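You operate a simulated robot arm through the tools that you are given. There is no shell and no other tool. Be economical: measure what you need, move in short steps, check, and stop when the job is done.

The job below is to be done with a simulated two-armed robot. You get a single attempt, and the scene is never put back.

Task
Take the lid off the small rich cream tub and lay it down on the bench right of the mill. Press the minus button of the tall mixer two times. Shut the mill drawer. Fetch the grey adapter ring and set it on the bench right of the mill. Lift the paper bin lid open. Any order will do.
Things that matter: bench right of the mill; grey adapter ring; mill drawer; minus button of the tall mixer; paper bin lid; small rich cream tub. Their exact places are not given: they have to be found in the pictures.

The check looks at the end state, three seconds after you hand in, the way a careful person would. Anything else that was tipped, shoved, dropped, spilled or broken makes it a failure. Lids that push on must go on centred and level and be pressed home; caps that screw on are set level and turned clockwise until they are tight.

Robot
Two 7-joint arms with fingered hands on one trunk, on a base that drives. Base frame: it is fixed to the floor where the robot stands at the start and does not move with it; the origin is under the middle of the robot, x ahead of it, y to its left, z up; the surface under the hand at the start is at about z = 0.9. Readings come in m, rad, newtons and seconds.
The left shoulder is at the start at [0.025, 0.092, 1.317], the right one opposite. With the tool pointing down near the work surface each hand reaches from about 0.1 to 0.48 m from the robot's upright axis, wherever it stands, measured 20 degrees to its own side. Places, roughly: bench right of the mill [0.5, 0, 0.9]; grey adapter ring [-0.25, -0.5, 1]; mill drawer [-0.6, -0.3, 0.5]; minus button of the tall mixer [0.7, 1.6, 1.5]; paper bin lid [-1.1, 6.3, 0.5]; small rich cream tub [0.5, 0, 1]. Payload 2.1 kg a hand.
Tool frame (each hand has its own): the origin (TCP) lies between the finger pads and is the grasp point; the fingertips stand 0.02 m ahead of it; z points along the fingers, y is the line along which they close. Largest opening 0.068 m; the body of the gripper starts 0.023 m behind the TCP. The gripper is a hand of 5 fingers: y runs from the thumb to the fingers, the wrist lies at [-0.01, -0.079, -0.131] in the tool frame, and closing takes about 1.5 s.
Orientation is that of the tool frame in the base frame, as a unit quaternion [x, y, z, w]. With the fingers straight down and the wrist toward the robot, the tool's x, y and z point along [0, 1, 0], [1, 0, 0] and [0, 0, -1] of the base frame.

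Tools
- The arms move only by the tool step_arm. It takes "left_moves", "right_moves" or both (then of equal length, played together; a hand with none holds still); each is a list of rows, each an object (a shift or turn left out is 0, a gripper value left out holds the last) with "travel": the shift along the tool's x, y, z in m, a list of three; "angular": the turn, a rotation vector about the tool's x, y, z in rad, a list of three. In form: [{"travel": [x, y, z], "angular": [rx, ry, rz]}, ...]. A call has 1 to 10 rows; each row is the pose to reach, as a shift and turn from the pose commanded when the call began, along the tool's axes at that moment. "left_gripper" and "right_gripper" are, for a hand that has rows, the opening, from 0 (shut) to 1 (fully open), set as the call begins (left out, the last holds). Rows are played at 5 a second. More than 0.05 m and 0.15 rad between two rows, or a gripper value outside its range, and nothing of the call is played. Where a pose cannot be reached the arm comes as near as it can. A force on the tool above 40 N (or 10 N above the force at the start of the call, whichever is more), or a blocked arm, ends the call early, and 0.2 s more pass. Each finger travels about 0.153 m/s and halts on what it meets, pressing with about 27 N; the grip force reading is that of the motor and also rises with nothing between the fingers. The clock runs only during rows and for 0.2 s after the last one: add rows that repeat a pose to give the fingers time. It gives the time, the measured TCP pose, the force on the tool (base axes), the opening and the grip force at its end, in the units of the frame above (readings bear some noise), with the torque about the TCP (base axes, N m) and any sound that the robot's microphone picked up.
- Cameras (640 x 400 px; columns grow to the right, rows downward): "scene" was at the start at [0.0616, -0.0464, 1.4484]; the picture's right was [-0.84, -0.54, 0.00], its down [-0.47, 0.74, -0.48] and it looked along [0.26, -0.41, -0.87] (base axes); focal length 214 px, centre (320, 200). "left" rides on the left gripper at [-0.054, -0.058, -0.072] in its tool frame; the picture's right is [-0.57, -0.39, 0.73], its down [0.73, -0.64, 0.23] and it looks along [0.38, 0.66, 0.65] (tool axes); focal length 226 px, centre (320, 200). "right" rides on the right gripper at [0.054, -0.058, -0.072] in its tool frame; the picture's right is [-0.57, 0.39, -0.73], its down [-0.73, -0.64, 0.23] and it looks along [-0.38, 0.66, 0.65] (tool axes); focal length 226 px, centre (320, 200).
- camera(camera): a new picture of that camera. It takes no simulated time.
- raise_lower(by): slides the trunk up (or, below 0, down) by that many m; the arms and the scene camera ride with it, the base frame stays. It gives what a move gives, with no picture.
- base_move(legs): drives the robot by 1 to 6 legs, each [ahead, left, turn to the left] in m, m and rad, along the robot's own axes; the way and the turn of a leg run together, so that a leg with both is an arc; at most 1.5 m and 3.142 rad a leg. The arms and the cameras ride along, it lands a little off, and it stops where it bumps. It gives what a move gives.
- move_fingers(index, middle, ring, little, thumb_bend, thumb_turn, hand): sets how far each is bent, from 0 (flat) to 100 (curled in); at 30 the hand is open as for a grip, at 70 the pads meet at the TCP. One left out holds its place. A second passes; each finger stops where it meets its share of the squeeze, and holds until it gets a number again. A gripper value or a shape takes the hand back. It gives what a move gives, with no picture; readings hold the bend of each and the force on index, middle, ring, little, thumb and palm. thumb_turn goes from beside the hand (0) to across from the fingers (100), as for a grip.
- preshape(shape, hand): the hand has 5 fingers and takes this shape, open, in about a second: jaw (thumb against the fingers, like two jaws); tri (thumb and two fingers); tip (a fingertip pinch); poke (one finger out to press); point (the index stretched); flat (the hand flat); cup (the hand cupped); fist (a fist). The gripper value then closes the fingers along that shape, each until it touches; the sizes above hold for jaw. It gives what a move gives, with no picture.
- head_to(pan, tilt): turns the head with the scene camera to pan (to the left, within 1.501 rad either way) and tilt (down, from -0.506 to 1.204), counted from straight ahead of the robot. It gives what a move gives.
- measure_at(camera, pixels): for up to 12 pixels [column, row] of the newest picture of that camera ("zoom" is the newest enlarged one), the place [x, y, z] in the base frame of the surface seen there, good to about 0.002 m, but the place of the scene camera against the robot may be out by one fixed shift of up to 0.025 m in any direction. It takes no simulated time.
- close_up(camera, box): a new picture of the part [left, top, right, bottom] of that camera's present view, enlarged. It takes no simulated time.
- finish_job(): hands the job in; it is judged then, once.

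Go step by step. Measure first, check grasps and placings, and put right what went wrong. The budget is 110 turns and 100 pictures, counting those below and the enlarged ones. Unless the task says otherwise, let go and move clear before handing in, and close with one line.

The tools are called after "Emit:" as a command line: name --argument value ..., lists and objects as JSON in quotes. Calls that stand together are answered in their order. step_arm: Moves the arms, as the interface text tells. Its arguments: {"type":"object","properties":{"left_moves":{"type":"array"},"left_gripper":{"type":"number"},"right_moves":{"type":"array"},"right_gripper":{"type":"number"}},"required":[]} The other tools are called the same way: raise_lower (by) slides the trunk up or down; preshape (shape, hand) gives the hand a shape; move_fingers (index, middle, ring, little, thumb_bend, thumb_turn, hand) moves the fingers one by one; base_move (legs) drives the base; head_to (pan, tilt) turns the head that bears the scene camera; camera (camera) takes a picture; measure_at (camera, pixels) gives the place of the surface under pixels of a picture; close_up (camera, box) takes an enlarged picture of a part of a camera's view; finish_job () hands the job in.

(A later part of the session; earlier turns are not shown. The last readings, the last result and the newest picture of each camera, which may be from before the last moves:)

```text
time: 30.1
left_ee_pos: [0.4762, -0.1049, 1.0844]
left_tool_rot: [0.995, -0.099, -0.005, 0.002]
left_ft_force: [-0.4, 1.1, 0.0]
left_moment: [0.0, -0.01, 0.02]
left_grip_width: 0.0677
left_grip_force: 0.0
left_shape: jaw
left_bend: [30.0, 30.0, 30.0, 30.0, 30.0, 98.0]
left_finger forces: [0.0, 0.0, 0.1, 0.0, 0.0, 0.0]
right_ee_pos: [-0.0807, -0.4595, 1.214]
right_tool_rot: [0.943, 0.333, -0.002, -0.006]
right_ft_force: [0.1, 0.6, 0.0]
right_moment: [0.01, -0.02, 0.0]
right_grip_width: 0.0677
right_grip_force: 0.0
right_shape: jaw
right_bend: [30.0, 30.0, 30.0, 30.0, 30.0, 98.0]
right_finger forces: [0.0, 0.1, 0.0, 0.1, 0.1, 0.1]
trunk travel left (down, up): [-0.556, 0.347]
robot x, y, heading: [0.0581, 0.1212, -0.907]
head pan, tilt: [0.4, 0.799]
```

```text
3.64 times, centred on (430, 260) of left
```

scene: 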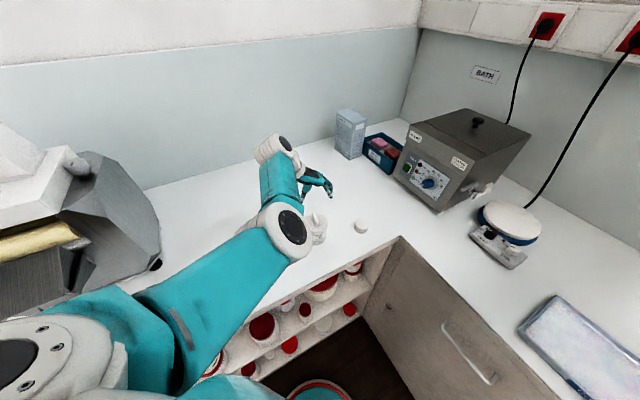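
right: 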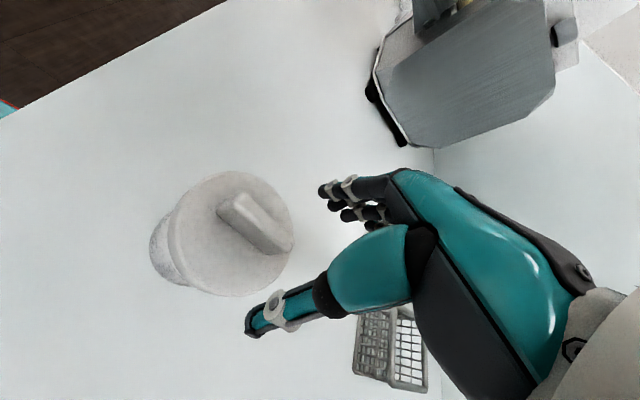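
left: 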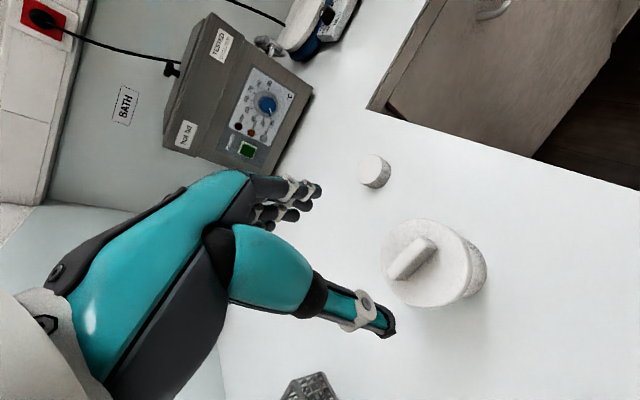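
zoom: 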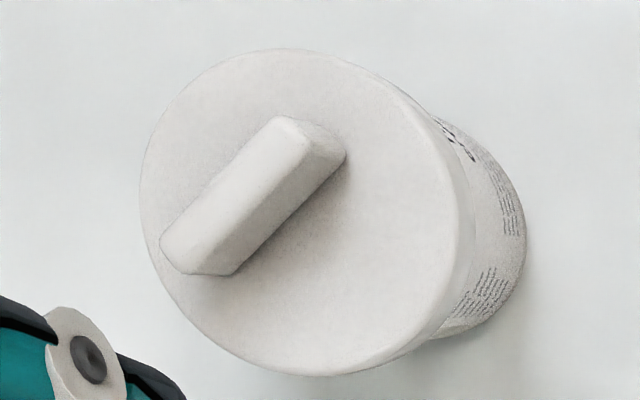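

Emit:
step_arm --left_moves '[{"travel": [0, -0.002, 0.03], "angular": [0, 0, -0.05]}, {"travel": [0, -0.002, 0.06], "angular": [0, 0, -0.05]}, {"travel": [0, -0.002, 0.086], "angular": [0, 0, -0.05]}, {"travel": [0, -0.002, 0.086], "angular": [0, 0, -0.05]}]' --left_gripper 1

Emit:
camera --camera "left"

Emit:
close_up --camera "scene" --box '[240, 130, 400, 260]'

```text
time: 31.1
left_ee_pos: [0.4745, -0.1027, 0.9968]
left_tool_rot: [0.997, -0.075, -0.005, 0.001]
left_ft_force: [0.9, -0.4, -0.3]
left_moment: [0.0, 0.01, 0.0]
left_grip_width: 0.0677
left_grip_force: 0.1
left_shape: jaw
left_bend: [30.0, 30.0, 30.0, 30.0, 30.0, 98.0]
left_finger forces: [0.1, 0.0, 0.0, 0.0, 0.1, 0.0]
right_ee_pos: [-0.0797, -0.4592, 1.2133]
right_tool_rot: [0.943, 0.333, -0.002, -0.006]
right_ft_force: [0.0, 0.3, 0.3]
right_moment: [0.0, 0.0, 0.01]
right_grip_width: 0.0677
right_grip_force: 0.0
right_shape: jaw
right_bend: [30.0, 30.0, 30.0, 30.0, 30.0, 98.0]
right_finger forces: [0.1, 0.1, 0.0, 0.1, 0.1, 0.0]
trunk travel left (down, up): [-0.556, 0.347]
robot x, y, heading: [0.06, 0.1191, -0.903]
head pan, tilt: [0.4, 0.799]
```

```text
72 pictures are left
```

left: 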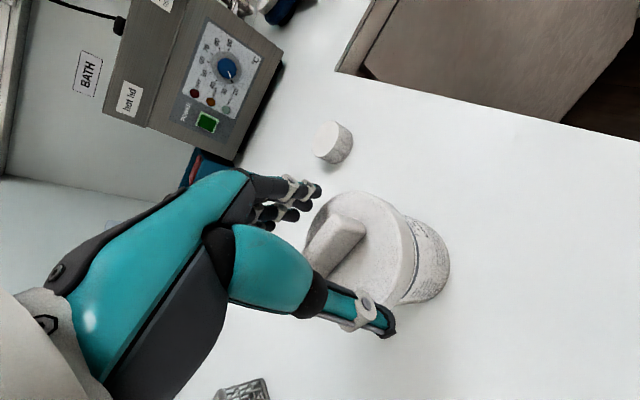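

```text
3.08 times, centred on (320, 195) of scene
```

zoom: 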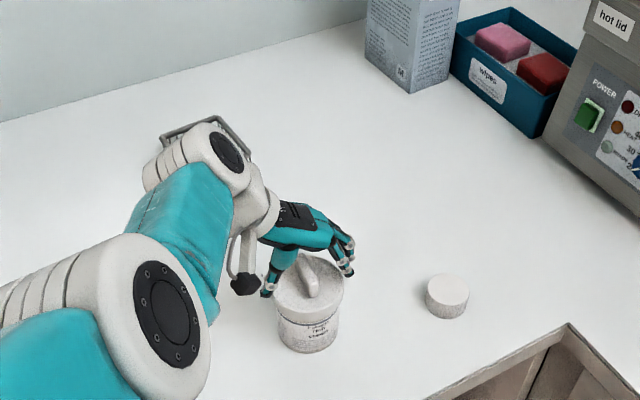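

Fingers straddle the ridge. Closing the left hand.

Emit:
step_arm --left_moves '[{}, {}, {}, {}, {}, {}, {}, {}]' --left_gripper 0

Emit:
step_arm --left_moves '[{"travel": [0, 0, -0.005]}, {"travel": [0, 0, -0.01]}, {"travel": [0, 0, -0.015]}, {"travel": [0, 0, -0.02]}, {"travel": [0, 0, -0.02]}]'

Emit:
close_up --camera "scene" --box '[240, 130, 400, 260]'

Emit:
camera --camera "left"

```text
time: 32.9
left_ee_pos: [0.4735, -0.1036, 0.9973]
left_tool_rot: [0.997, -0.074, -0.005, 0.001]
left_ft_force: [0.1, -0.6, 1.4]
left_moment: [-0.04, -0.02, 0.02]
left_grip_width: 0.0018
left_grip_force: 27.1
left_shape: jaw
left_bend: [71.0, 73.0, 70.0, 70.0, 75.0, 93.0]
left_finger forces: [19.6, 1.4, 0.0, 0.0, 20.5, 0.0]
right_ee_pos: [-0.0799, -0.4593, 1.2146]
right_tool_rot: [0.943, 0.333, -0.002, -0.006]
right_ft_force: [0.6, -0.4, -0.2]
right_moment: [0.01, 0.04, 0.0]
right_grip_width: 0.0678
right_grip_force: 0.1
right_shape: jaw
right_bend: [30.0, 30.0, 30.0, 30.0, 30.0, 98.0]
right_finger forces: [0.0, 0.1, 0.1, 0.0, 0.0, 0.0]
trunk travel left (down, up): [-0.556, 0.347]
robot x, y, heading: [0.0581, 0.1197, -0.906]
head pan, tilt: [0.4, 0.799]
heard: snap
```

```text
time: 34.1
left_ee_pos: [0.4752, -0.1028, 1.0172]
left_tool_rot: [0.997, -0.075, -0.006, 0.001]
left_ft_force: [-0.2, 0.8, -0.4]
left_moment: [0.02, 0.01, 0.0]
left_grip_width: 0.0017
left_grip_force: 26.3
left_shape: jaw
left_bend: [71.0, 73.0, 70.0, 70.0, 76.0, 92.0]
left_finger forces: [19.6, 1.0, 0.0, 0.0, 20.6, 0.1]
right_ee_pos: [-0.0803, -0.4592, 1.214]
right_tool_rot: [0.943, 0.334, -0.002, -0.005]
right_ft_force: [-0.5, -0.2, 0.8]
right_moment: [0.01, 0.0, 0.03]
right_grip_width: 0.0677
right_grip_force: 0.0
right_shape: jaw
right_bend: [30.0, 30.0, 30.0, 30.0, 30.0, 98.0]
right_finger forces: [0.0, 0.0, 0.1, 0.0, 0.0, 0.1]
trunk travel left (down, up): [-0.556, 0.347]
robot x, y, heading: [0.0619, 0.1186, -0.904]
head pan, tilt: [0.4, 0.799]
```

```text
3.08 times, centred on (320, 195) of scene
```

zoom: 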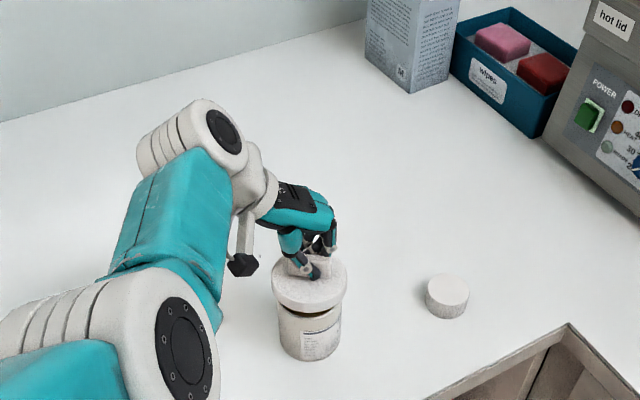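

```text
69 pictures are left
```

left: 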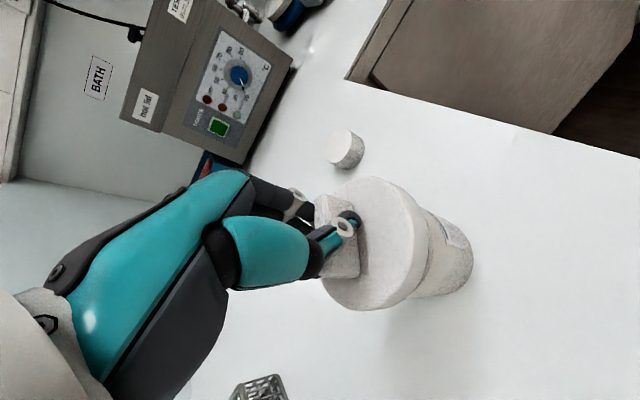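

A snap was heard; the lid looks raised but I can't tell if the tub is coming along. I'll measure.

Emit:
close_up --camera "scene" --box '[290, 175, 350, 225]'

Emit:
measure_at --camera "left" --pixels '[[370, 220], [395, 290], [408, 290], [418, 260], [440, 235], [460, 285], [470, 250], [480, 300]]'

```text
8.00 times, centred on (320, 200) of scene
```

zoom: 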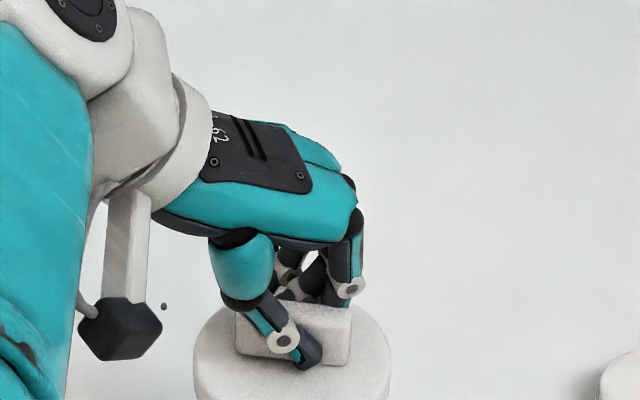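

```text
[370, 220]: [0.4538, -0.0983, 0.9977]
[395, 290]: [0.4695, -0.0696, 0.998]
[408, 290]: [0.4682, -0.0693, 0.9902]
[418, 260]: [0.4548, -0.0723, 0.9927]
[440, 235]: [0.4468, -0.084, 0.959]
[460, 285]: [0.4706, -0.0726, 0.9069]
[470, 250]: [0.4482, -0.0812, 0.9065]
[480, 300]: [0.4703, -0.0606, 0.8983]
```

The tub's foot still reads z≈0.90 while the lid face reads 0.998, so the lid seems off. Lifting further and checking.

Emit:
step_arm --left_moves '[{"travel": [0, 0, -0.015]}, {"travel": [0, 0, -0.03]}, {"travel": [0, 0, -0.03]}]'

Emit:
camera --camera "left"

Emit:
close_up --camera "scene" --box '[270, 160, 370, 250]'

```text
time: 34.9
left_ee_pos: [0.476, -0.1022, 1.0479]
left_tool_rot: [0.997, -0.075, -0.004, 0.001]
left_ft_force: [0.2, -0.2, -0.3]
left_moment: [-0.03, 0.0, 0.02]
left_grip_width: 0.0019
left_grip_force: 27.1
left_shape: jaw
left_bend: [71.0, 73.0, 70.0, 70.0, 76.0, 92.0]
left_finger forces: [20.2, 0.8, 0.0, 0.1, 20.7, 0.0]
right_ee_pos: [-0.0801, -0.4587, 1.2139]
right_tool_rot: [0.943, 0.333, -0.003, -0.006]
right_ft_force: [0.8, 0.7, -0.3]
right_moment: [0.02, -0.01, 0.01]
right_grip_width: 0.068
right_grip_force: 0.2
right_shape: jaw
right_bend: [30.0, 30.0, 30.0, 30.0, 30.0, 98.0]
right_finger forces: [0.0, 0.0, 0.0, 0.0, 0.0, 0.0]
trunk travel left (down, up): [-0.556, 0.347]
robot x, y, heading: [0.0617, 0.1175, -0.903]
head pan, tilt: [0.4, 0.799]
```

```text
67 pictures are left
```

left: 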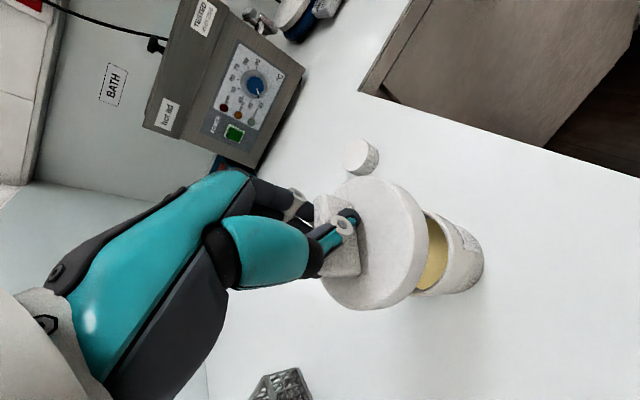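

```text
4.44 times, centred on (320, 205) of scene
```

zoom: 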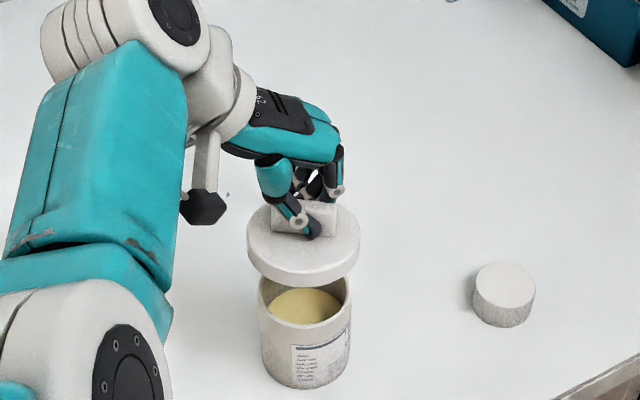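

Lid is cleanly off, the tub stands with cream inside. Moving the lid left to about [0.475,0.04].

Emit:
step_arm --left_moves '[{"travel": [-0.0053, -0.035, 0]}, {"travel": [-0.0107, -0.07, 0]}, {"travel": [-0.016, -0.105, 0]}, {"travel": [-0.0213, -0.14, 0]}, {"travel": [-0.0213, -0.14, 0.04]}, {"travel": [-0.0213, -0.14, 0.08]}, {"travel": [-0.0213, -0.14, 0.095]}, {"travel": [-0.0213, -0.14, 0.095]}]'

Emit:
camera --camera "scene"

Emit:
camera --camera "left"

```text
time: 36.7
left_ee_pos: [0.4753, 0.0381, 0.9521]
left_tool_rot: [0.997, -0.075, -0.005, 0.001]
left_ft_force: [0.8, -0.5, -0.6]
left_moment: [-0.02, 0.0, 0.0]
left_grip_width: 0.0023
left_grip_force: 26.7
left_shape: jaw
left_bend: [72.0, 73.0, 70.0, 70.0, 79.0, 90.0]
left_finger forces: [23.4, 0.0, 0.0, 0.1, 22.5, 0.0]
right_ee_pos: [-0.0805, -0.4582, 1.2149]
right_tool_rot: [0.943, 0.333, -0.003, -0.006]
right_ft_force: [0.3, -0.3, 0.0]
right_moment: [0.02, 0.01, -0.02]
right_grip_width: 0.0679
right_grip_force: 0.1
right_shape: jaw
right_bend: [30.0, 30.0, 30.0, 30.0, 30.0, 98.0]
right_finger forces: [0.0, 0.1, 0.0, 0.1, 0.1, 0.0]
trunk travel left (down, up): [-0.556, 0.347]
robot x, y, heading: [0.0606, 0.1205, -0.897]
head pan, tilt: [0.4, 0.799]
```

```text
65 pictures are left
```

scene: 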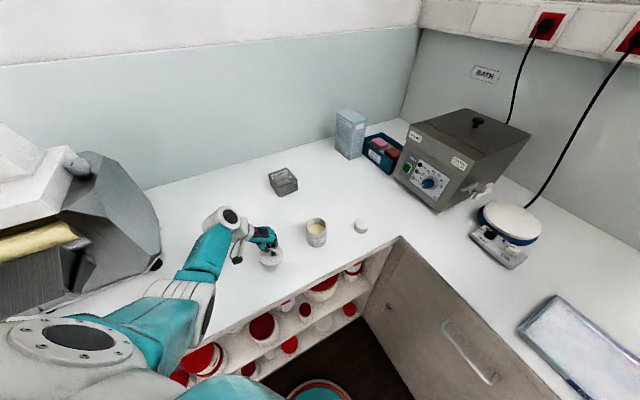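

```text
64 pictures are left
```

left: 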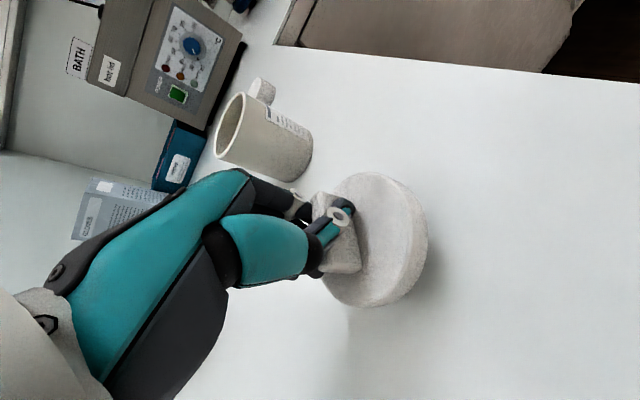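

Emit:
measure_at --camera "left" --pixels '[[400, 230], [424, 245], [410, 285], [385, 300], [350, 285], [405, 195], [440, 320]]'

Emit:
step_arm --left_moves '[{"travel": [0, 0, 0.004]}, {"travel": [0, 0, 0.008]}, {"travel": [0, 0, 0.011]}, {"travel": [0, 0, 0.014]}, {"travel": [0, 0, 0.014]}]'

Emit:
camera --camera "left"

```text
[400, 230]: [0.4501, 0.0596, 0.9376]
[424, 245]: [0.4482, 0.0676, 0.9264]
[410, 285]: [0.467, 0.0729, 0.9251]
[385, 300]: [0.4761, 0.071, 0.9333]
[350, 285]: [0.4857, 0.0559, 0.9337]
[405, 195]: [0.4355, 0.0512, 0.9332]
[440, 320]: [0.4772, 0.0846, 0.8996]
```

```text
time: 37.9
left_ee_pos: [0.4753, 0.0385, 0.939]
left_tool_rot: [0.997, -0.074, -0.004, 0.002]
left_ft_force: [-0.4, -0.4, -0.1]
left_moment: [0.03, -0.01, 0.02]
left_grip_width: 0.002
left_grip_force: 26.8
left_shape: jaw
left_bend: [72.0, 73.0, 70.0, 70.0, 79.0, 90.0]
left_finger forces: [23.5, 0.0, 0.0, 0.0, 22.6, 0.0]
right_ee_pos: [-0.0796, -0.46, 1.2153]
right_tool_rot: [0.943, 0.333, -0.002, -0.007]
right_ft_force: [0.0, 0.2, -0.5]
right_moment: [0.0, -0.01, 0.01]
right_grip_width: 0.0675
right_grip_force: 0.1
right_shape: jaw
right_bend: [30.0, 30.0, 30.0, 30.0, 30.0, 98.0]
right_finger forces: [0.0, 0.0, 0.0, 0.1, 0.1, 0.0]
trunk travel left (down, up): [-0.556, 0.347]
robot x, y, heading: [0.0616, 0.1183, -0.9]
head pan, tilt: [0.4, 0.799]
```

```text
63 pictures are left
```

left: 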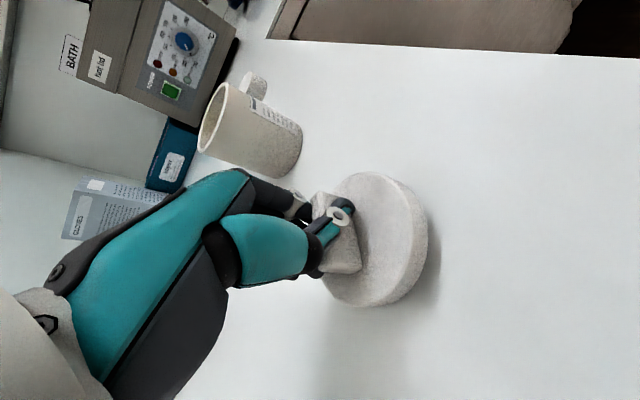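

Emit:
step_arm --left_moves '[{"travel": [0, 0, 0.003]}, {"travel": [0, 0, 0.006]}, {"travel": [0, 0, 0.008]}, {"travel": [0, 0, 0.01]}, {"travel": [0, 0, 0.01]}]'

Emit:
camera --camera "left"

Emit:
measure_at --camera "left" --pixels '[[400, 230], [385, 290], [365, 190], [424, 245], [410, 287]]'

```text
time: 39.1
left_ee_pos: [0.473, 0.0389, 0.9311]
left_tool_rot: [0.997, -0.074, -0.003, 0.004]
left_ft_force: [-2.9, 2.3, 35.0]
left_moment: [-0.59, -0.09, -0.08]
left_grip_width: 0.0038
left_grip_force: 26.0
left_shape: jaw
left_bend: [73.0, 73.0, 70.0, 70.0, 79.0, 88.0]
left_finger forces: [48.0, 0.0, 0.1, 0.0, 28.1, 0.1]
right_ee_pos: [-0.0833, -0.4578, 1.2143]
right_tool_rot: [0.943, 0.333, -0.001, -0.005]
right_ft_force: [-0.3, 0.0, -0.4]
right_moment: [0.0, -0.03, 0.03]
right_grip_width: 0.0677
right_grip_force: 0.1
right_shape: jaw
right_bend: [30.0, 30.0, 30.0, 30.0, 30.0, 98.0]
right_finger forces: [0.0, 0.0, 0.1, 0.0, 0.1, 0.0]
trunk travel left (down, up): [-0.556, 0.347]
robot x, y, heading: [0.062, 0.1213, -0.904]
head pan, tilt: [0.4, 0.799]
```

```text
62 pictures are left
```

left: 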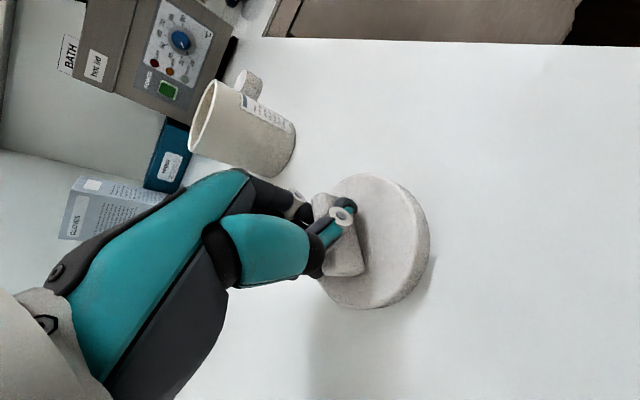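

```text
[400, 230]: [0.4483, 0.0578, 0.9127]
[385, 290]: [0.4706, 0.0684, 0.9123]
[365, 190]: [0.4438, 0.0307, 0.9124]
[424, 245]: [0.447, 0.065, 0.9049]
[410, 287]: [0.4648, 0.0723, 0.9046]
```

Lid is down and pressing on the bench (35 N, face level at 0.912). I'll ease up 2 mm, open and withdraw upward.

Emit:
step_arm --left_moves '[{"travel": [0, 0, -0.002]}, {"travel": [0, 0, -0.002]}]'

Emit:
step_arm --left_moves '[{}, {}, {}, {}, {}, {}, {}]' --left_gripper 1

Emit:
step_arm --left_moves '[{"travel": [0, 0, -0.03]}, {"travel": [0, 0, -0.07]}, {"travel": [0, 0, -0.11]}, {"travel": [0, 0, -0.15]}, {"travel": [-0.01, -0.045, -0.17]}, {"travel": [-0.02, -0.09, -0.19]}, {"travel": [-0.02, -0.09, -0.19]}]'

Emit:
close_up --camera "scene" --box '[200, 150, 400, 290]'

```text
time: 39.7
left_ee_pos: [0.4719, 0.0387, 0.9324]
left_tool_rot: [0.997, -0.075, -0.004, 0.002]
left_ft_force: [-1.3, 1.5, 20.9]
left_moment: [-0.47, -0.19, -0.04]
left_grip_width: 0.0036
left_grip_force: 27.2
left_shape: jaw
left_bend: [73.0, 73.0, 70.0, 70.0, 79.0, 88.0]
left_finger forces: [39.1, 0.0, 0.0, 0.0, 25.6, 0.0]
right_ee_pos: [-0.0819, -0.4582, 1.2133]
right_tool_rot: [0.943, 0.333, -0.002, -0.005]
right_ft_force: [-0.6, 0.3, 0.0]
right_moment: [0.01, -0.02, 0.01]
right_grip_width: 0.0683
right_grip_force: 0.0
right_shape: jaw
right_bend: [30.0, 30.0, 30.0, 30.0, 30.0, 98.0]
right_finger forces: [0.1, 0.1, 0.0, 0.0, 0.0, 0.1]
trunk travel left (down, up): [-0.556, 0.347]
robot x, y, heading: [0.0593, 0.12, -0.903]
head pan, tilt: [0.4, 0.799]
```

```text
time: 40.4
left_ee_pos: [0.4774, 0.0385, 0.9315]
left_tool_rot: [0.997, -0.074, -0.004, 0.004]
left_ft_force: [-0.5, 0.3, 0.8]
left_moment: [0.04, 0.01, 0.02]
left_grip_width: 0.0678
left_grip_force: 0.1
left_shape: jaw
left_bend: [30.0, 30.0, 30.0, 30.0, 30.0, 97.0]
left_finger forces: [0.0, 0.0, 0.0, 0.1, 0.9, 0.0]
right_ee_pos: [-0.0783, -0.46, 1.2139]
right_tool_rot: [0.943, 0.333, -0.003, -0.005]
right_ft_force: [-0.1, 0.4, -0.8]
right_moment: [-0.02, 0.02, 0.02]
right_grip_width: 0.0678
right_grip_force: 0.1
right_shape: jaw
right_bend: [30.0, 30.0, 30.0, 30.0, 30.0, 98.0]
right_finger forces: [0.0, 0.0, 0.0, 0.0, 0.1, 0.1]
trunk travel left (down, up): [-0.556, 0.347]
robot x, y, heading: [0.0622, 0.1218, -0.902]
head pan, tilt: [0.4, 0.799]
stopped in row 3 (left hand): the force on the tool passed its limit at 44 N (the readings are from after the stop); the commanded pose is now the measured one
```

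```text
refused: row 5 steps farther than a row can; nothing moved
```

```text
2.86 times, centred on (300, 220) of scene
```

zoom: 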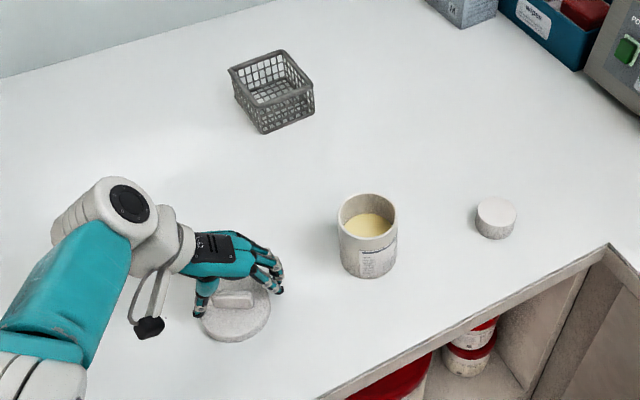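

Released. Withdraw upward.

Emit:
step_arm --left_moves '[{"travel": [0, 0, -0.03]}, {"travel": [0, 0, -0.07]}, {"travel": [0, 0, -0.11]}, {"travel": [0, 0, -0.15]}, {"travel": [-0.01, -0.035, -0.17]}, {"travel": [-0.02, -0.07, -0.19]}, {"travel": [-0.02, -0.07, -0.19]}]'

Emit:
camera --camera "scene"

Emit:
close_up --camera "scene" --box '[200, 150, 400, 290]'

```text
time: 42.0
left_ee_pos: [0.4687, 0.1105, 1.1215]
left_tool_rot: [0.997, -0.074, -0.004, 0.003]
left_ft_force: [0.5, 0.1, -0.1]
left_moment: [-0.05, -0.03, -0.01]
left_grip_width: 0.0678
left_grip_force: 0.0
left_shape: jaw
left_bend: [30.0, 30.0, 30.0, 30.0, 30.0, 98.0]
left_finger forces: [0.0, 0.0, 0.1, 0.0, 0.0, 0.1]
right_ee_pos: [-0.08, -0.4583, 1.2143]
right_tool_rot: [0.943, 0.333, -0.003, -0.006]
right_ft_force: [0.2, 0.4, 0.3]
right_moment: [0.02, -0.01, 0.02]
right_grip_width: 0.0679
right_grip_force: 0.1
right_shape: jaw
right_bend: [30.0, 30.0, 30.0, 30.0, 30.0, 98.0]
right_finger forces: [0.1, 0.0, 0.1, 0.0, 0.1, 0.1]
trunk travel left (down, up): [-0.556, 0.347]
robot x, y, heading: [0.0585, 0.1177, -0.905]
head pan, tilt: [0.4, 0.799]
```

```text
60 pictures are left
```

scene: 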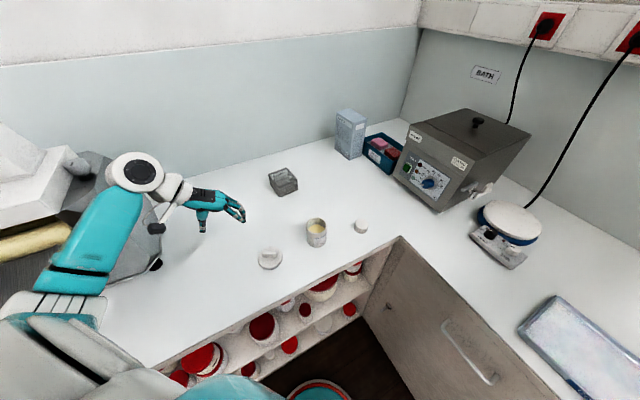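

```text
2.86 times, centred on (300, 220) of scene
```

zoom: 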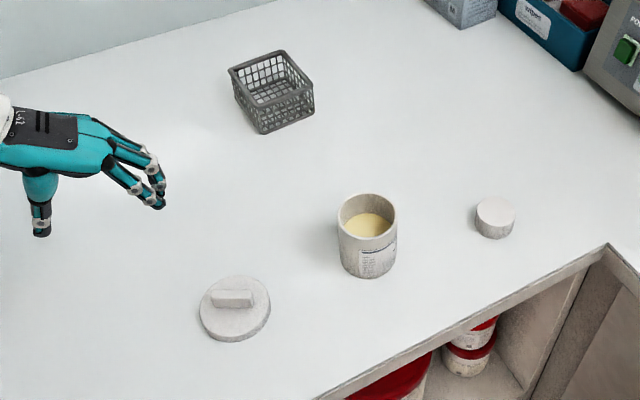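

Lid lies flat. Next the drawer and the ring; I'll back off from the bench, turn to face the right-hand bench near the drawer, and look.

Emit:
base_move --legs '[[-0.35, 0, 0], [-0.17, -0.366, 0], [0, 0, -0.67]]'

Emit:
head_to --pan 0 --tilt 0.8

Emit:
camera --camera "scene"

```text
time: 48.2
left_ee_pos: [-0.2318, 0.042, 1.1222]
left_tool_rot: [0.918, -0.396, -0.005, 0.002]
left_ft_force: [0.0, 0.2, -0.6]
left_moment: [0.03, 0.0, -0.01]
left_grip_width: 0.0678
left_grip_force: 0.1
left_shape: jaw
left_bend: [30.0, 30.0, 30.0, 30.0, 30.0, 98.0]
left_finger forces: [0.0, 0.1, 0.0, 0.0, 0.0, 0.0]
right_ee_pos: [-1.0151, -0.0678, 1.2143]
right_tool_rot: [1.0, 0.006, 0.0, -0.005]
right_ft_force: [-0.2, 0.2, 0.5]
right_moment: [-0.01, 0.0, 0.0]
right_grip_width: 0.068
right_grip_force: 0.0
right_shape: jaw
right_bend: [30.0, 30.0, 30.0, 30.0, 30.0, 98.0]
right_finger forces: [0.1, 0.0, 0.0, 0.0, 0.0, 0.0]
trunk travel left (down, up): [-0.556, 0.347]
robot x, y, heading: [-0.5516, 0.3028, -1.567]
head pan, tilt: [0.4, 0.799]
```

```text
time: 49.0
left_ee_pos: [-0.2321, 0.0438, 1.1225]
left_tool_rot: [0.918, -0.395, -0.005, 0.002]
left_ft_force: [0.2, 0.3, -0.9]
left_moment: [0.01, -0.02, 0.01]
left_grip_width: 0.0676
left_grip_force: 0.1
left_shape: jaw
left_bend: [30.0, 30.0, 30.0, 30.0, 30.0, 98.0]
left_finger forces: [0.0, 0.1, 0.0, 0.0, 0.1, 0.1]
right_ee_pos: [-1.0156, -0.0675, 1.2139]
right_tool_rot: [1.0, 0.006, 0.0, -0.006]
right_ft_force: [-0.2, 0.0, 0.1]
right_moment: [-0.01, 0.01, -0.01]
right_grip_width: 0.0678
right_grip_force: 0.0
right_shape: jaw
right_bend: [30.0, 30.0, 30.0, 30.0, 30.0, 98.0]
right_finger forces: [0.0, 0.1, 0.0, 0.0, 0.0, 0.0]
trunk travel left (down, up): [-0.556, 0.347]
robot x, y, heading: [-0.5496, 0.3004, -1.569]
head pan, tilt: [0.0, 0.799]
```

```text
58 pictures are left
```

scene: 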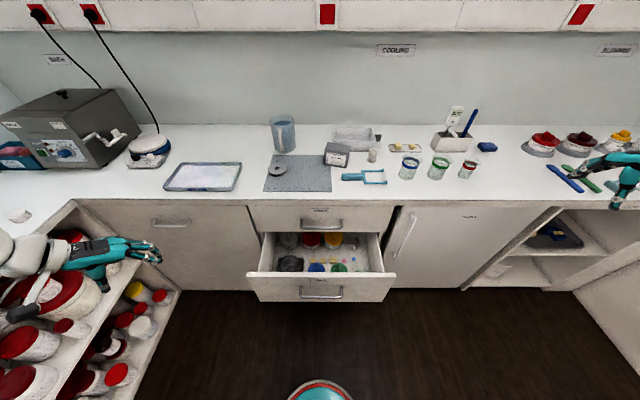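

The open drawer shows at (320,272). I'll read the labels and measure.

Emit:
close_up --camera "scene" --box '[240, 200, 400, 305]'

Emit:
measure_at --camera "scene" --pixels '[[249, 273], [320, 277], [396, 276], [320, 290], [320, 300], [260, 285], [350, 285], [385, 285], [320, 222], [260, 215], [390, 215], [278, 152]]'

Emit:
close_up --camera "scene" --box '[250, 110, 400, 200]'

```text
3.81 times, centred on (320, 252) of scene
```

zoom: 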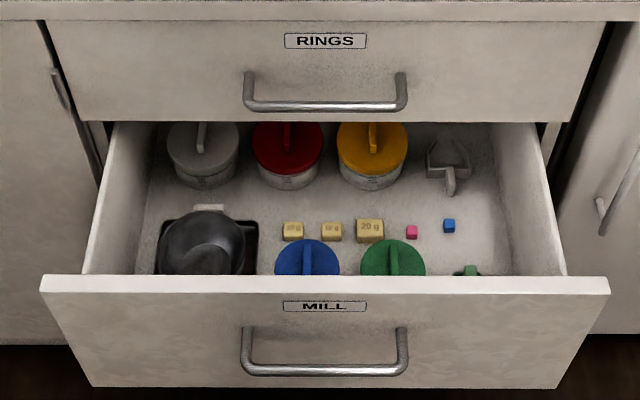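

```text
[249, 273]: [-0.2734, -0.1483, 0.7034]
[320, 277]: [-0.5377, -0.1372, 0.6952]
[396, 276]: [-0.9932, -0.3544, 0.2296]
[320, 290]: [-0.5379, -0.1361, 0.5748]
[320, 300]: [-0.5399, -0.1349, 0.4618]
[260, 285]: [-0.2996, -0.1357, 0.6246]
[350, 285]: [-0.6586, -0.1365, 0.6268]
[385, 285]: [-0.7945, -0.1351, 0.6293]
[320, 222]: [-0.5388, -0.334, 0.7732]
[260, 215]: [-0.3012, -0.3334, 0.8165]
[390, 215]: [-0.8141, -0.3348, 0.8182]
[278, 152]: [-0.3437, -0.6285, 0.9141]
```

```text
4.27 times, centred on (325, 155) of scene
```

zoom: 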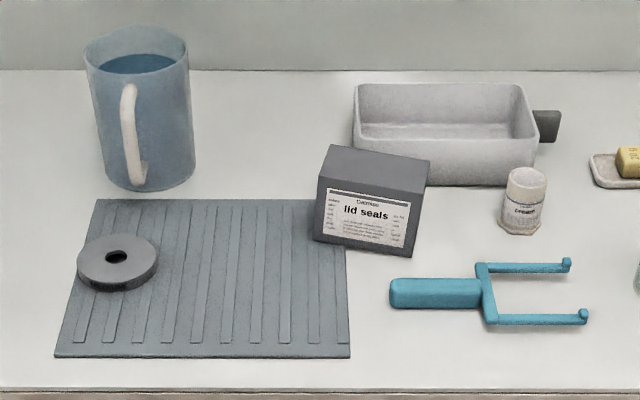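

The lower open drawer is labelled MILL; its front is at y≈-0.136, x -0.27…-0.80. I'll make a right fist, lower the trunk, and bring the fist in front of the panel beside the handle.

Emit:
preshape --hand "right" --shape "fist"

Emit:
step_arm --left_moves '[{"travel": [-0.022, -0.02, -0.025]}, {"travel": [-0.044, -0.041, -0.05]}, {"travel": [-0.066, -0.061, -0.075]}, {"travel": [-0.087, -0.082, -0.1]}, {"travel": [-0.087, -0.082, -0.1]}]'

Emit:
raise_lower --by -0.4

Emit:
step_arm --right_moves '[{"travel": [0.04, -0.009, 0]}, {"travel": [0.08, -0.018, 0]}, {"travel": [0.12, -0.026, 0]}, {"travel": [0.16, -0.035, 0]}, {"travel": [0.2, -0.044, 0]}, {"travel": [0.24, -0.053, 0]}, {"travel": [0.28, -0.061, 0]}, {"travel": [0.32, -0.07, 0]}, {"travel": [0.355, -0.07, 0]}, {"travel": [0.355, -0.07, 0]}]'

Emit:
camera --camera "scene"

```text
time: 50.0
left_ee_pos: [-0.2338, 0.0414, 1.1215]
left_tool_rot: [0.918, -0.395, -0.005, 0.002]
left_ft_force: [-0.1, 0.3, -0.5]
left_moment: [0.02, -0.02, -0.02]
left_grip_width: 0.0679
left_grip_force: 0.0
left_shape: jaw
left_bend: [30.0, 30.0, 30.0, 30.0, 30.0, 98.0]
left_finger forces: [0.0, 0.0, 0.0, 0.0, 0.0, 0.0]
right_ee_pos: [-1.0157, -0.0672, 1.2141]
right_tool_rot: [1.0, 0.007, 0.0, -0.006]
right_ft_force: [-1.0, 0.1, -0.5]
right_moment: [-0.03, 0.0, 0.01]
right_grip_width: 0.0001
right_grip_force: 0.0
right_shape: fist
right_bend: [100.0, 100.0, 100.0, 100.0, 87.0, 85.0]
right_finger forces: [0.0, 0.0, 0.0, 0.0, 0.1, 0.0]
trunk travel left (down, up): [-0.556, 0.347]
robot x, y, heading: [-0.5476, 0.3038, -1.567]
head pan, tilt: [0.0, 0.799]
```

```text
time: 51.1
left_ee_pos: [-0.2323, 0.1604, 1.2219]
left_tool_rot: [0.918, -0.396, -0.005, 0.002]
left_ft_force: [-0.1, -0.3, 0.7]
left_moment: [-0.02, -0.02, -0.04]
left_grip_width: 0.0678
left_grip_force: 0.0
left_shape: jaw
left_bend: [30.0, 30.0, 30.0, 30.0, 30.0, 98.0]
left_finger forces: [0.0, 0.0, 0.1, 0.1, 0.0, 0.0]
right_ee_pos: [-1.0161, -0.0672, 1.2141]
right_tool_rot: [1.0, 0.007, -0.001, -0.006]
right_ft_force: [0.7, 0.1, 0.1]
right_moment: [0.0, -0.01, 0.03]
right_grip_width: 0.0
right_grip_force: 0.0
right_shape: fist
right_bend: [100.0, 100.0, 100.0, 100.0, 87.0, 85.0]
right_finger forces: [0.0, 0.0, 0.1, 0.0, 0.0, 0.0]
trunk travel left (down, up): [-0.556, 0.347]
robot x, y, heading: [-0.5478, 0.3013, -1.564]
head pan, tilt: [0.0, 0.799]
```

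```text
time: 55.0
left_ee_pos: [-0.2311, 0.1608, 0.8211]
left_tool_rot: [0.918, -0.397, -0.005, 0.002]
left_ft_force: [-0.3, 0.2, -0.1]
left_moment: [-0.02, 0.0, -0.01]
left_grip_width: 0.0677
left_grip_force: 0.0
left_shape: jaw
left_bend: [30.0, 30.0, 30.0, 30.0, 30.0, 98.0]
left_finger forces: [0.0, 0.0, 0.1, 0.1, 0.0, 0.0]
right_ee_pos: [-1.0149, -0.0675, 0.8133]
right_tool_rot: [1.0, 0.007, 0.0, -0.007]
right_ft_force: [-0.2, 0.9, 0.1]
right_moment: [-0.03, 0.0, -0.03]
right_grip_width: 0.0
right_grip_force: 0.1
right_shape: fist
right_bend: [100.0, 100.0, 100.0, 100.0, 87.0, 85.0]
right_finger forces: [0.0, 0.0, 0.0, 0.0, 0.0, 0.1]
trunk travel left (down, up): [-0.156, 0.747]
robot x, y, heading: [-0.5473, 0.2978, -1.564]
head pan, tilt: [0.0, 0.799]
```

```text
time: 57.2
left_ee_pos: [-0.2325, 0.1607, 0.8214]
left_tool_rot: [0.918, -0.395, -0.005, 0.002]
left_ft_force: [-0.5, 0.5, 0.1]
left_moment: [0.01, 0.01, -0.02]
left_grip_width: 0.0676
left_grip_force: 0.0
left_shape: jaw
left_bend: [30.0, 30.0, 30.0, 30.0, 30.0, 98.0]
left_finger forces: [0.0, 0.0, 0.0, 0.0, 0.0, 0.0]
right_ee_pos: [-0.6578, -0.0149, 0.8192]
right_tool_rot: [1.0, 0.006, 0.0, -0.007]
right_ft_force: [-0.3, -0.1, 0.8]
right_moment: [0.0, 0.02, 0.03]
right_grip_width: 0.0002
right_grip_force: 0.0
right_shape: fist
right_bend: [100.0, 100.0, 100.0, 100.0, 87.0, 85.0]
right_finger forces: [0.0, 0.1, 0.1, 0.1, 0.1, 0.1]
right hand out of reach, approached as far as the arm can: row 7, 8, 9, 10
trunk travel left (down, up): [-0.156, 0.747]
robot x, y, heading: [-0.5464, 0.302, -1.564]
head pan, tilt: [0.0, 0.799]
```

```text
55 pictures are left
```

scene: 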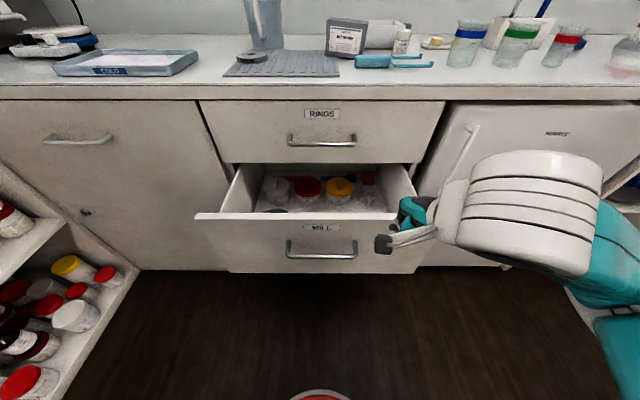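

Fist is in front and above the drawer edge. Lowering it to panel height.

Emit:
step_arm --right_moves '[{"travel": [0, 0, 0.04]}, {"travel": [0, 0, 0.08]}, {"travel": [0, 0, 0.12]}, {"travel": [0, 0, 0.16]}, {"travel": [0, 0, 0.2]}, {"travel": [0, 0, 0.2]}]'

Emit:
camera --camera "scene"

```text
time: 58.6
left_ee_pos: [-0.2321, 0.1624, 0.8229]
left_tool_rot: [0.918, -0.396, -0.005, 0.002]
left_ft_force: [0.5, -0.6, 0.1]
left_moment: [0.02, 0.0, 0.0]
left_grip_width: 0.0677
left_grip_force: 0.0
left_shape: jaw
left_bend: [30.0, 30.0, 30.0, 30.0, 30.0, 98.0]
left_finger forces: [0.1, 0.0, 0.0, 0.0, 0.1, 0.0]
right_ee_pos: [-0.6565, -0.0122, 0.6202]
right_tool_rot: [1.0, 0.008, 0.0, -0.006]
right_ft_force: [-0.3, -0.2, -0.1]
right_moment: [0.0, 0.03, -0.01]
right_grip_width: 0.0
right_grip_force: 0.2
right_shape: fist
right_bend: [100.0, 100.0, 100.0, 100.0, 87.0, 85.0]
right_finger forces: [0.0, 0.0, 0.0, 0.1, 0.0, 0.0]
right hand out of reach, approached as far as the arm can: row 1
trunk travel left (down, up): [-0.156, 0.747]
robot x, y, heading: [-0.5474, 0.3002, -1.565]
head pan, tilt: [0.0, 0.799]
```

```text
54 pictures are left
```

scene: 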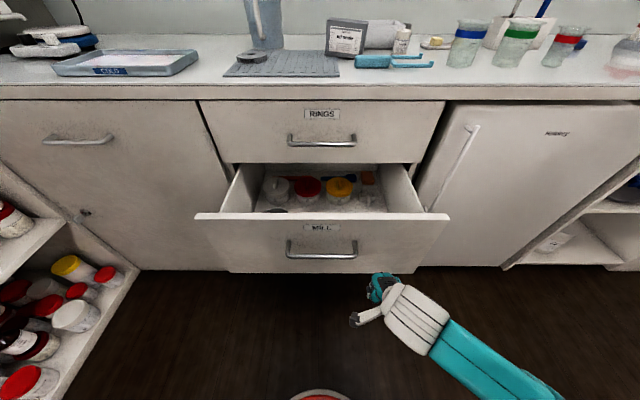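

Emit:
step_arm --right_moves '[{"travel": [0, 0.025, 0]}, {"travel": [0, 0.05, 0]}, {"travel": [0, 0.075, 0]}, {"travel": [0, 0.1, 0]}, {"travel": [0, 0.12, 0]}, {"travel": [0, 0.14, 0]}, {"travel": [0, 0.16, 0]}, {"travel": [0, 0.16, 0]}]'

Emit:
camera --camera "scene"

```text
time: 60.4
left_ee_pos: [-0.2315, 0.1609, 0.8222]
left_tool_rot: [0.919, -0.395, -0.004, 0.003]
left_ft_force: [-0.7, 0.8, 0.5]
left_moment: [-0.01, 0.0, 0.05]
left_grip_width: 0.0678
left_grip_force: 0.1
left_shape: jaw
left_bend: [30.0, 30.0, 30.0, 30.0, 30.0, 98.0]
left_finger forces: [0.1, 0.1, 0.0, 0.1, 0.0, 0.0]
right_ee_pos: [-0.6559, -0.1711, 0.6182]
right_tool_rot: [1.0, 0.006, 0.0, -0.005]
right_ft_force: [-1.2, 0.9, -0.7]
right_moment: [0.0, 0.02, -0.01]
right_grip_width: 0.0002
right_grip_force: 0.0
right_shape: fist
right_bend: [100.0, 100.0, 100.0, 100.0, 87.0, 85.0]
right_finger forces: [0.1, 0.0, 0.1, 0.0, 0.0, 0.0]
trunk travel left (down, up): [-0.156, 0.747]
robot x, y, heading: [-0.5449, 0.3016, -1.565]
head pan, tilt: [0.0, 0.799]
```

```text
53 pictures are left
```

scene: 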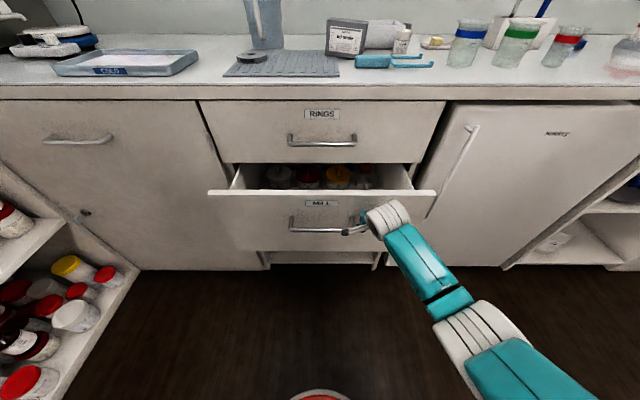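

The drawer is sliding in. I'll keep pushing by driving ahead a bit, then finish with the arm.

Emit:
base_move --legs '[[0.08, 0, 0]]'

Emit:
step_arm --right_moves '[{"travel": [0, 0.01, 0]}, {"travel": [0, 0.02, 0]}, {"travel": [0, 0.03, 0]}, {"travel": [0, 0.04, 0]}, {"travel": [0, 0.05, 0]}, {"travel": [0, 0.06, 0]}, {"travel": [0, 0.07, 0]}]'

Emit:
camera --camera "scene"

```text
time: 61.4
left_ee_pos: [-0.2324, 0.0806, 0.822]
left_tool_rot: [0.918, -0.396, -0.005, 0.001]
left_ft_force: [0.5, 0.9, -0.6]
left_moment: [-0.01, -0.01, 0.0]
left_grip_width: 0.0677
left_grip_force: 0.2
left_shape: jaw
left_bend: [30.0, 30.0, 30.0, 30.0, 30.0, 98.0]
left_finger forces: [0.0, 0.0, 0.0, 0.1, 0.1, 0.1]
right_ee_pos: [-0.6553, -0.2505, 0.6177]
right_tool_rot: [1.0, 0.007, -0.001, -0.007]
right_ft_force: [0.5, -0.1, 0.2]
right_moment: [-0.01, 0.0, -0.01]
right_grip_width: 0.0
right_grip_force: 0.1
right_shape: fist
right_bend: [100.0, 100.0, 100.0, 100.0, 87.0, 85.0]
right_finger forces: [0.0, 0.0, 0.0, 0.0, 0.0, 0.1]
trunk travel left (down, up): [-0.156, 0.747]
robot x, y, heading: [-0.5467, 0.2213, -1.568]
head pan, tilt: [0.0, 0.799]
```

```text
time: 63.0
left_ee_pos: [-0.2317, 0.0818, 0.8215]
left_tool_rot: [0.918, -0.396, -0.005, 0.002]
left_ft_force: [0.3, -0.3, 0.8]
left_moment: [-0.01, 0.04, -0.01]
left_grip_width: 0.0675
left_grip_force: 0.0
left_shape: jaw
left_bend: [30.0, 30.0, 30.0, 30.0, 30.0, 98.0]
left_finger forces: [0.0, 0.1, 0.0, 0.1, 0.0, 0.0]
right_ee_pos: [-0.6542, -0.3098, 0.6165]
right_tool_rot: [1.0, 0.007, -0.002, -0.005]
right_ft_force: [0.1, -0.3, 0.4]
right_moment: [0.0, -0.03, 0.02]
right_grip_width: 0.0001
right_grip_force: 0.0
right_shape: fist
right_bend: [100.0, 100.0, 100.0, 100.0, 87.0, 85.0]
right_finger forces: [0.0, 0.1, 0.0, 0.0, 0.0, 0.0]
right hand out of reach, approached as far as the arm can: row 7
trunk travel left (down, up): [-0.156, 0.747]
robot x, y, heading: [-0.5487, 0.2222, -1.566]
head pan, tilt: [0.0, 0.799]
```

```text
52 pictures are left
```

scene: 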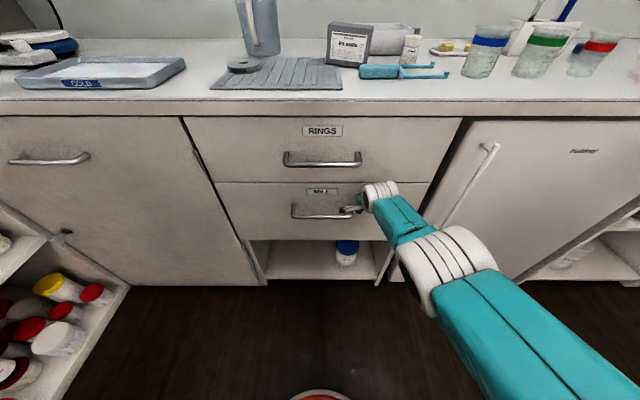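

Emit:
measure_at --camera "scene" --pixels '[[250, 150], [250, 200], [280, 230], [400, 160], [240, 175], [345, 230]]'

Emit:
base_move --legs '[[0.04, 0, 0]]'

Emit:
camera --camera "scene"

Emit:
measure_at --camera "scene" --pixels '[[250, 150], [250, 200], [280, 230], [400, 160], [240, 175], [260, 225]]'

```text
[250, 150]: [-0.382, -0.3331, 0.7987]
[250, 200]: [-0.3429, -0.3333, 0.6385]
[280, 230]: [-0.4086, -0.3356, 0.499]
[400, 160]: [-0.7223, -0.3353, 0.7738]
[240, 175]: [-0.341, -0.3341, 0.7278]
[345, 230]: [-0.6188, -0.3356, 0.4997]
```

```text
time: 63.8
left_ee_pos: [-0.2316, 0.0721, 0.8226]
left_tool_rot: [0.918, -0.396, -0.005, 0.002]
left_ft_force: [0.2, 0.4, 0.0]
left_moment: [0.01, 0.01, -0.03]
left_grip_width: 0.0675
left_grip_force: 0.1
left_shape: jaw
left_bend: [30.0, 30.0, 30.0, 30.0, 30.0, 98.0]
left_finger forces: [0.1, 0.1, 0.1, 0.0, 0.1, 0.0]
right_ee_pos: [-0.6538, -0.3158, 0.614]
right_tool_rot: [1.0, 0.006, 0.0, -0.016]
right_ft_force: [0.6, 23.5, 5.7]
right_moment: [-1.13, 0.07, -0.13]
right_grip_width: 0.0001
right_grip_force: 0.0
right_shape: fist
right_bend: [100.0, 100.0, 100.0, 100.0, 87.0, 85.0]
right_finger forces: [0.1, 23.9, 0.0, 0.1, 0.0, 0.0]
trunk travel left (down, up): [-0.156, 0.747]
robot x, y, heading: [-0.548, 0.2098, -1.567]
head pan, tilt: [0.0, 0.799]
stopped in leg 1: the force on the tool passed its limit at 107 N (the readings are from after the stop); the commanded pose is now the measured one
```

```text
51 pictures are left
```

scene: 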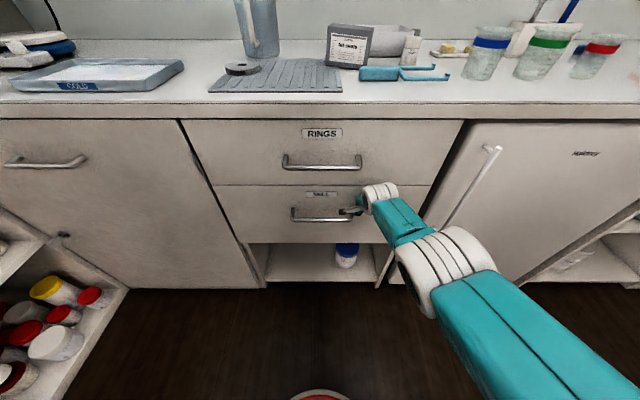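

```text
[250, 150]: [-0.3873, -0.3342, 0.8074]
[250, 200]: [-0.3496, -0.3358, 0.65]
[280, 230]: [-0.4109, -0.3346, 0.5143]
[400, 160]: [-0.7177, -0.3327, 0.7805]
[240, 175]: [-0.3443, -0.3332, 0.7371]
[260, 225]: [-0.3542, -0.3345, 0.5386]
```

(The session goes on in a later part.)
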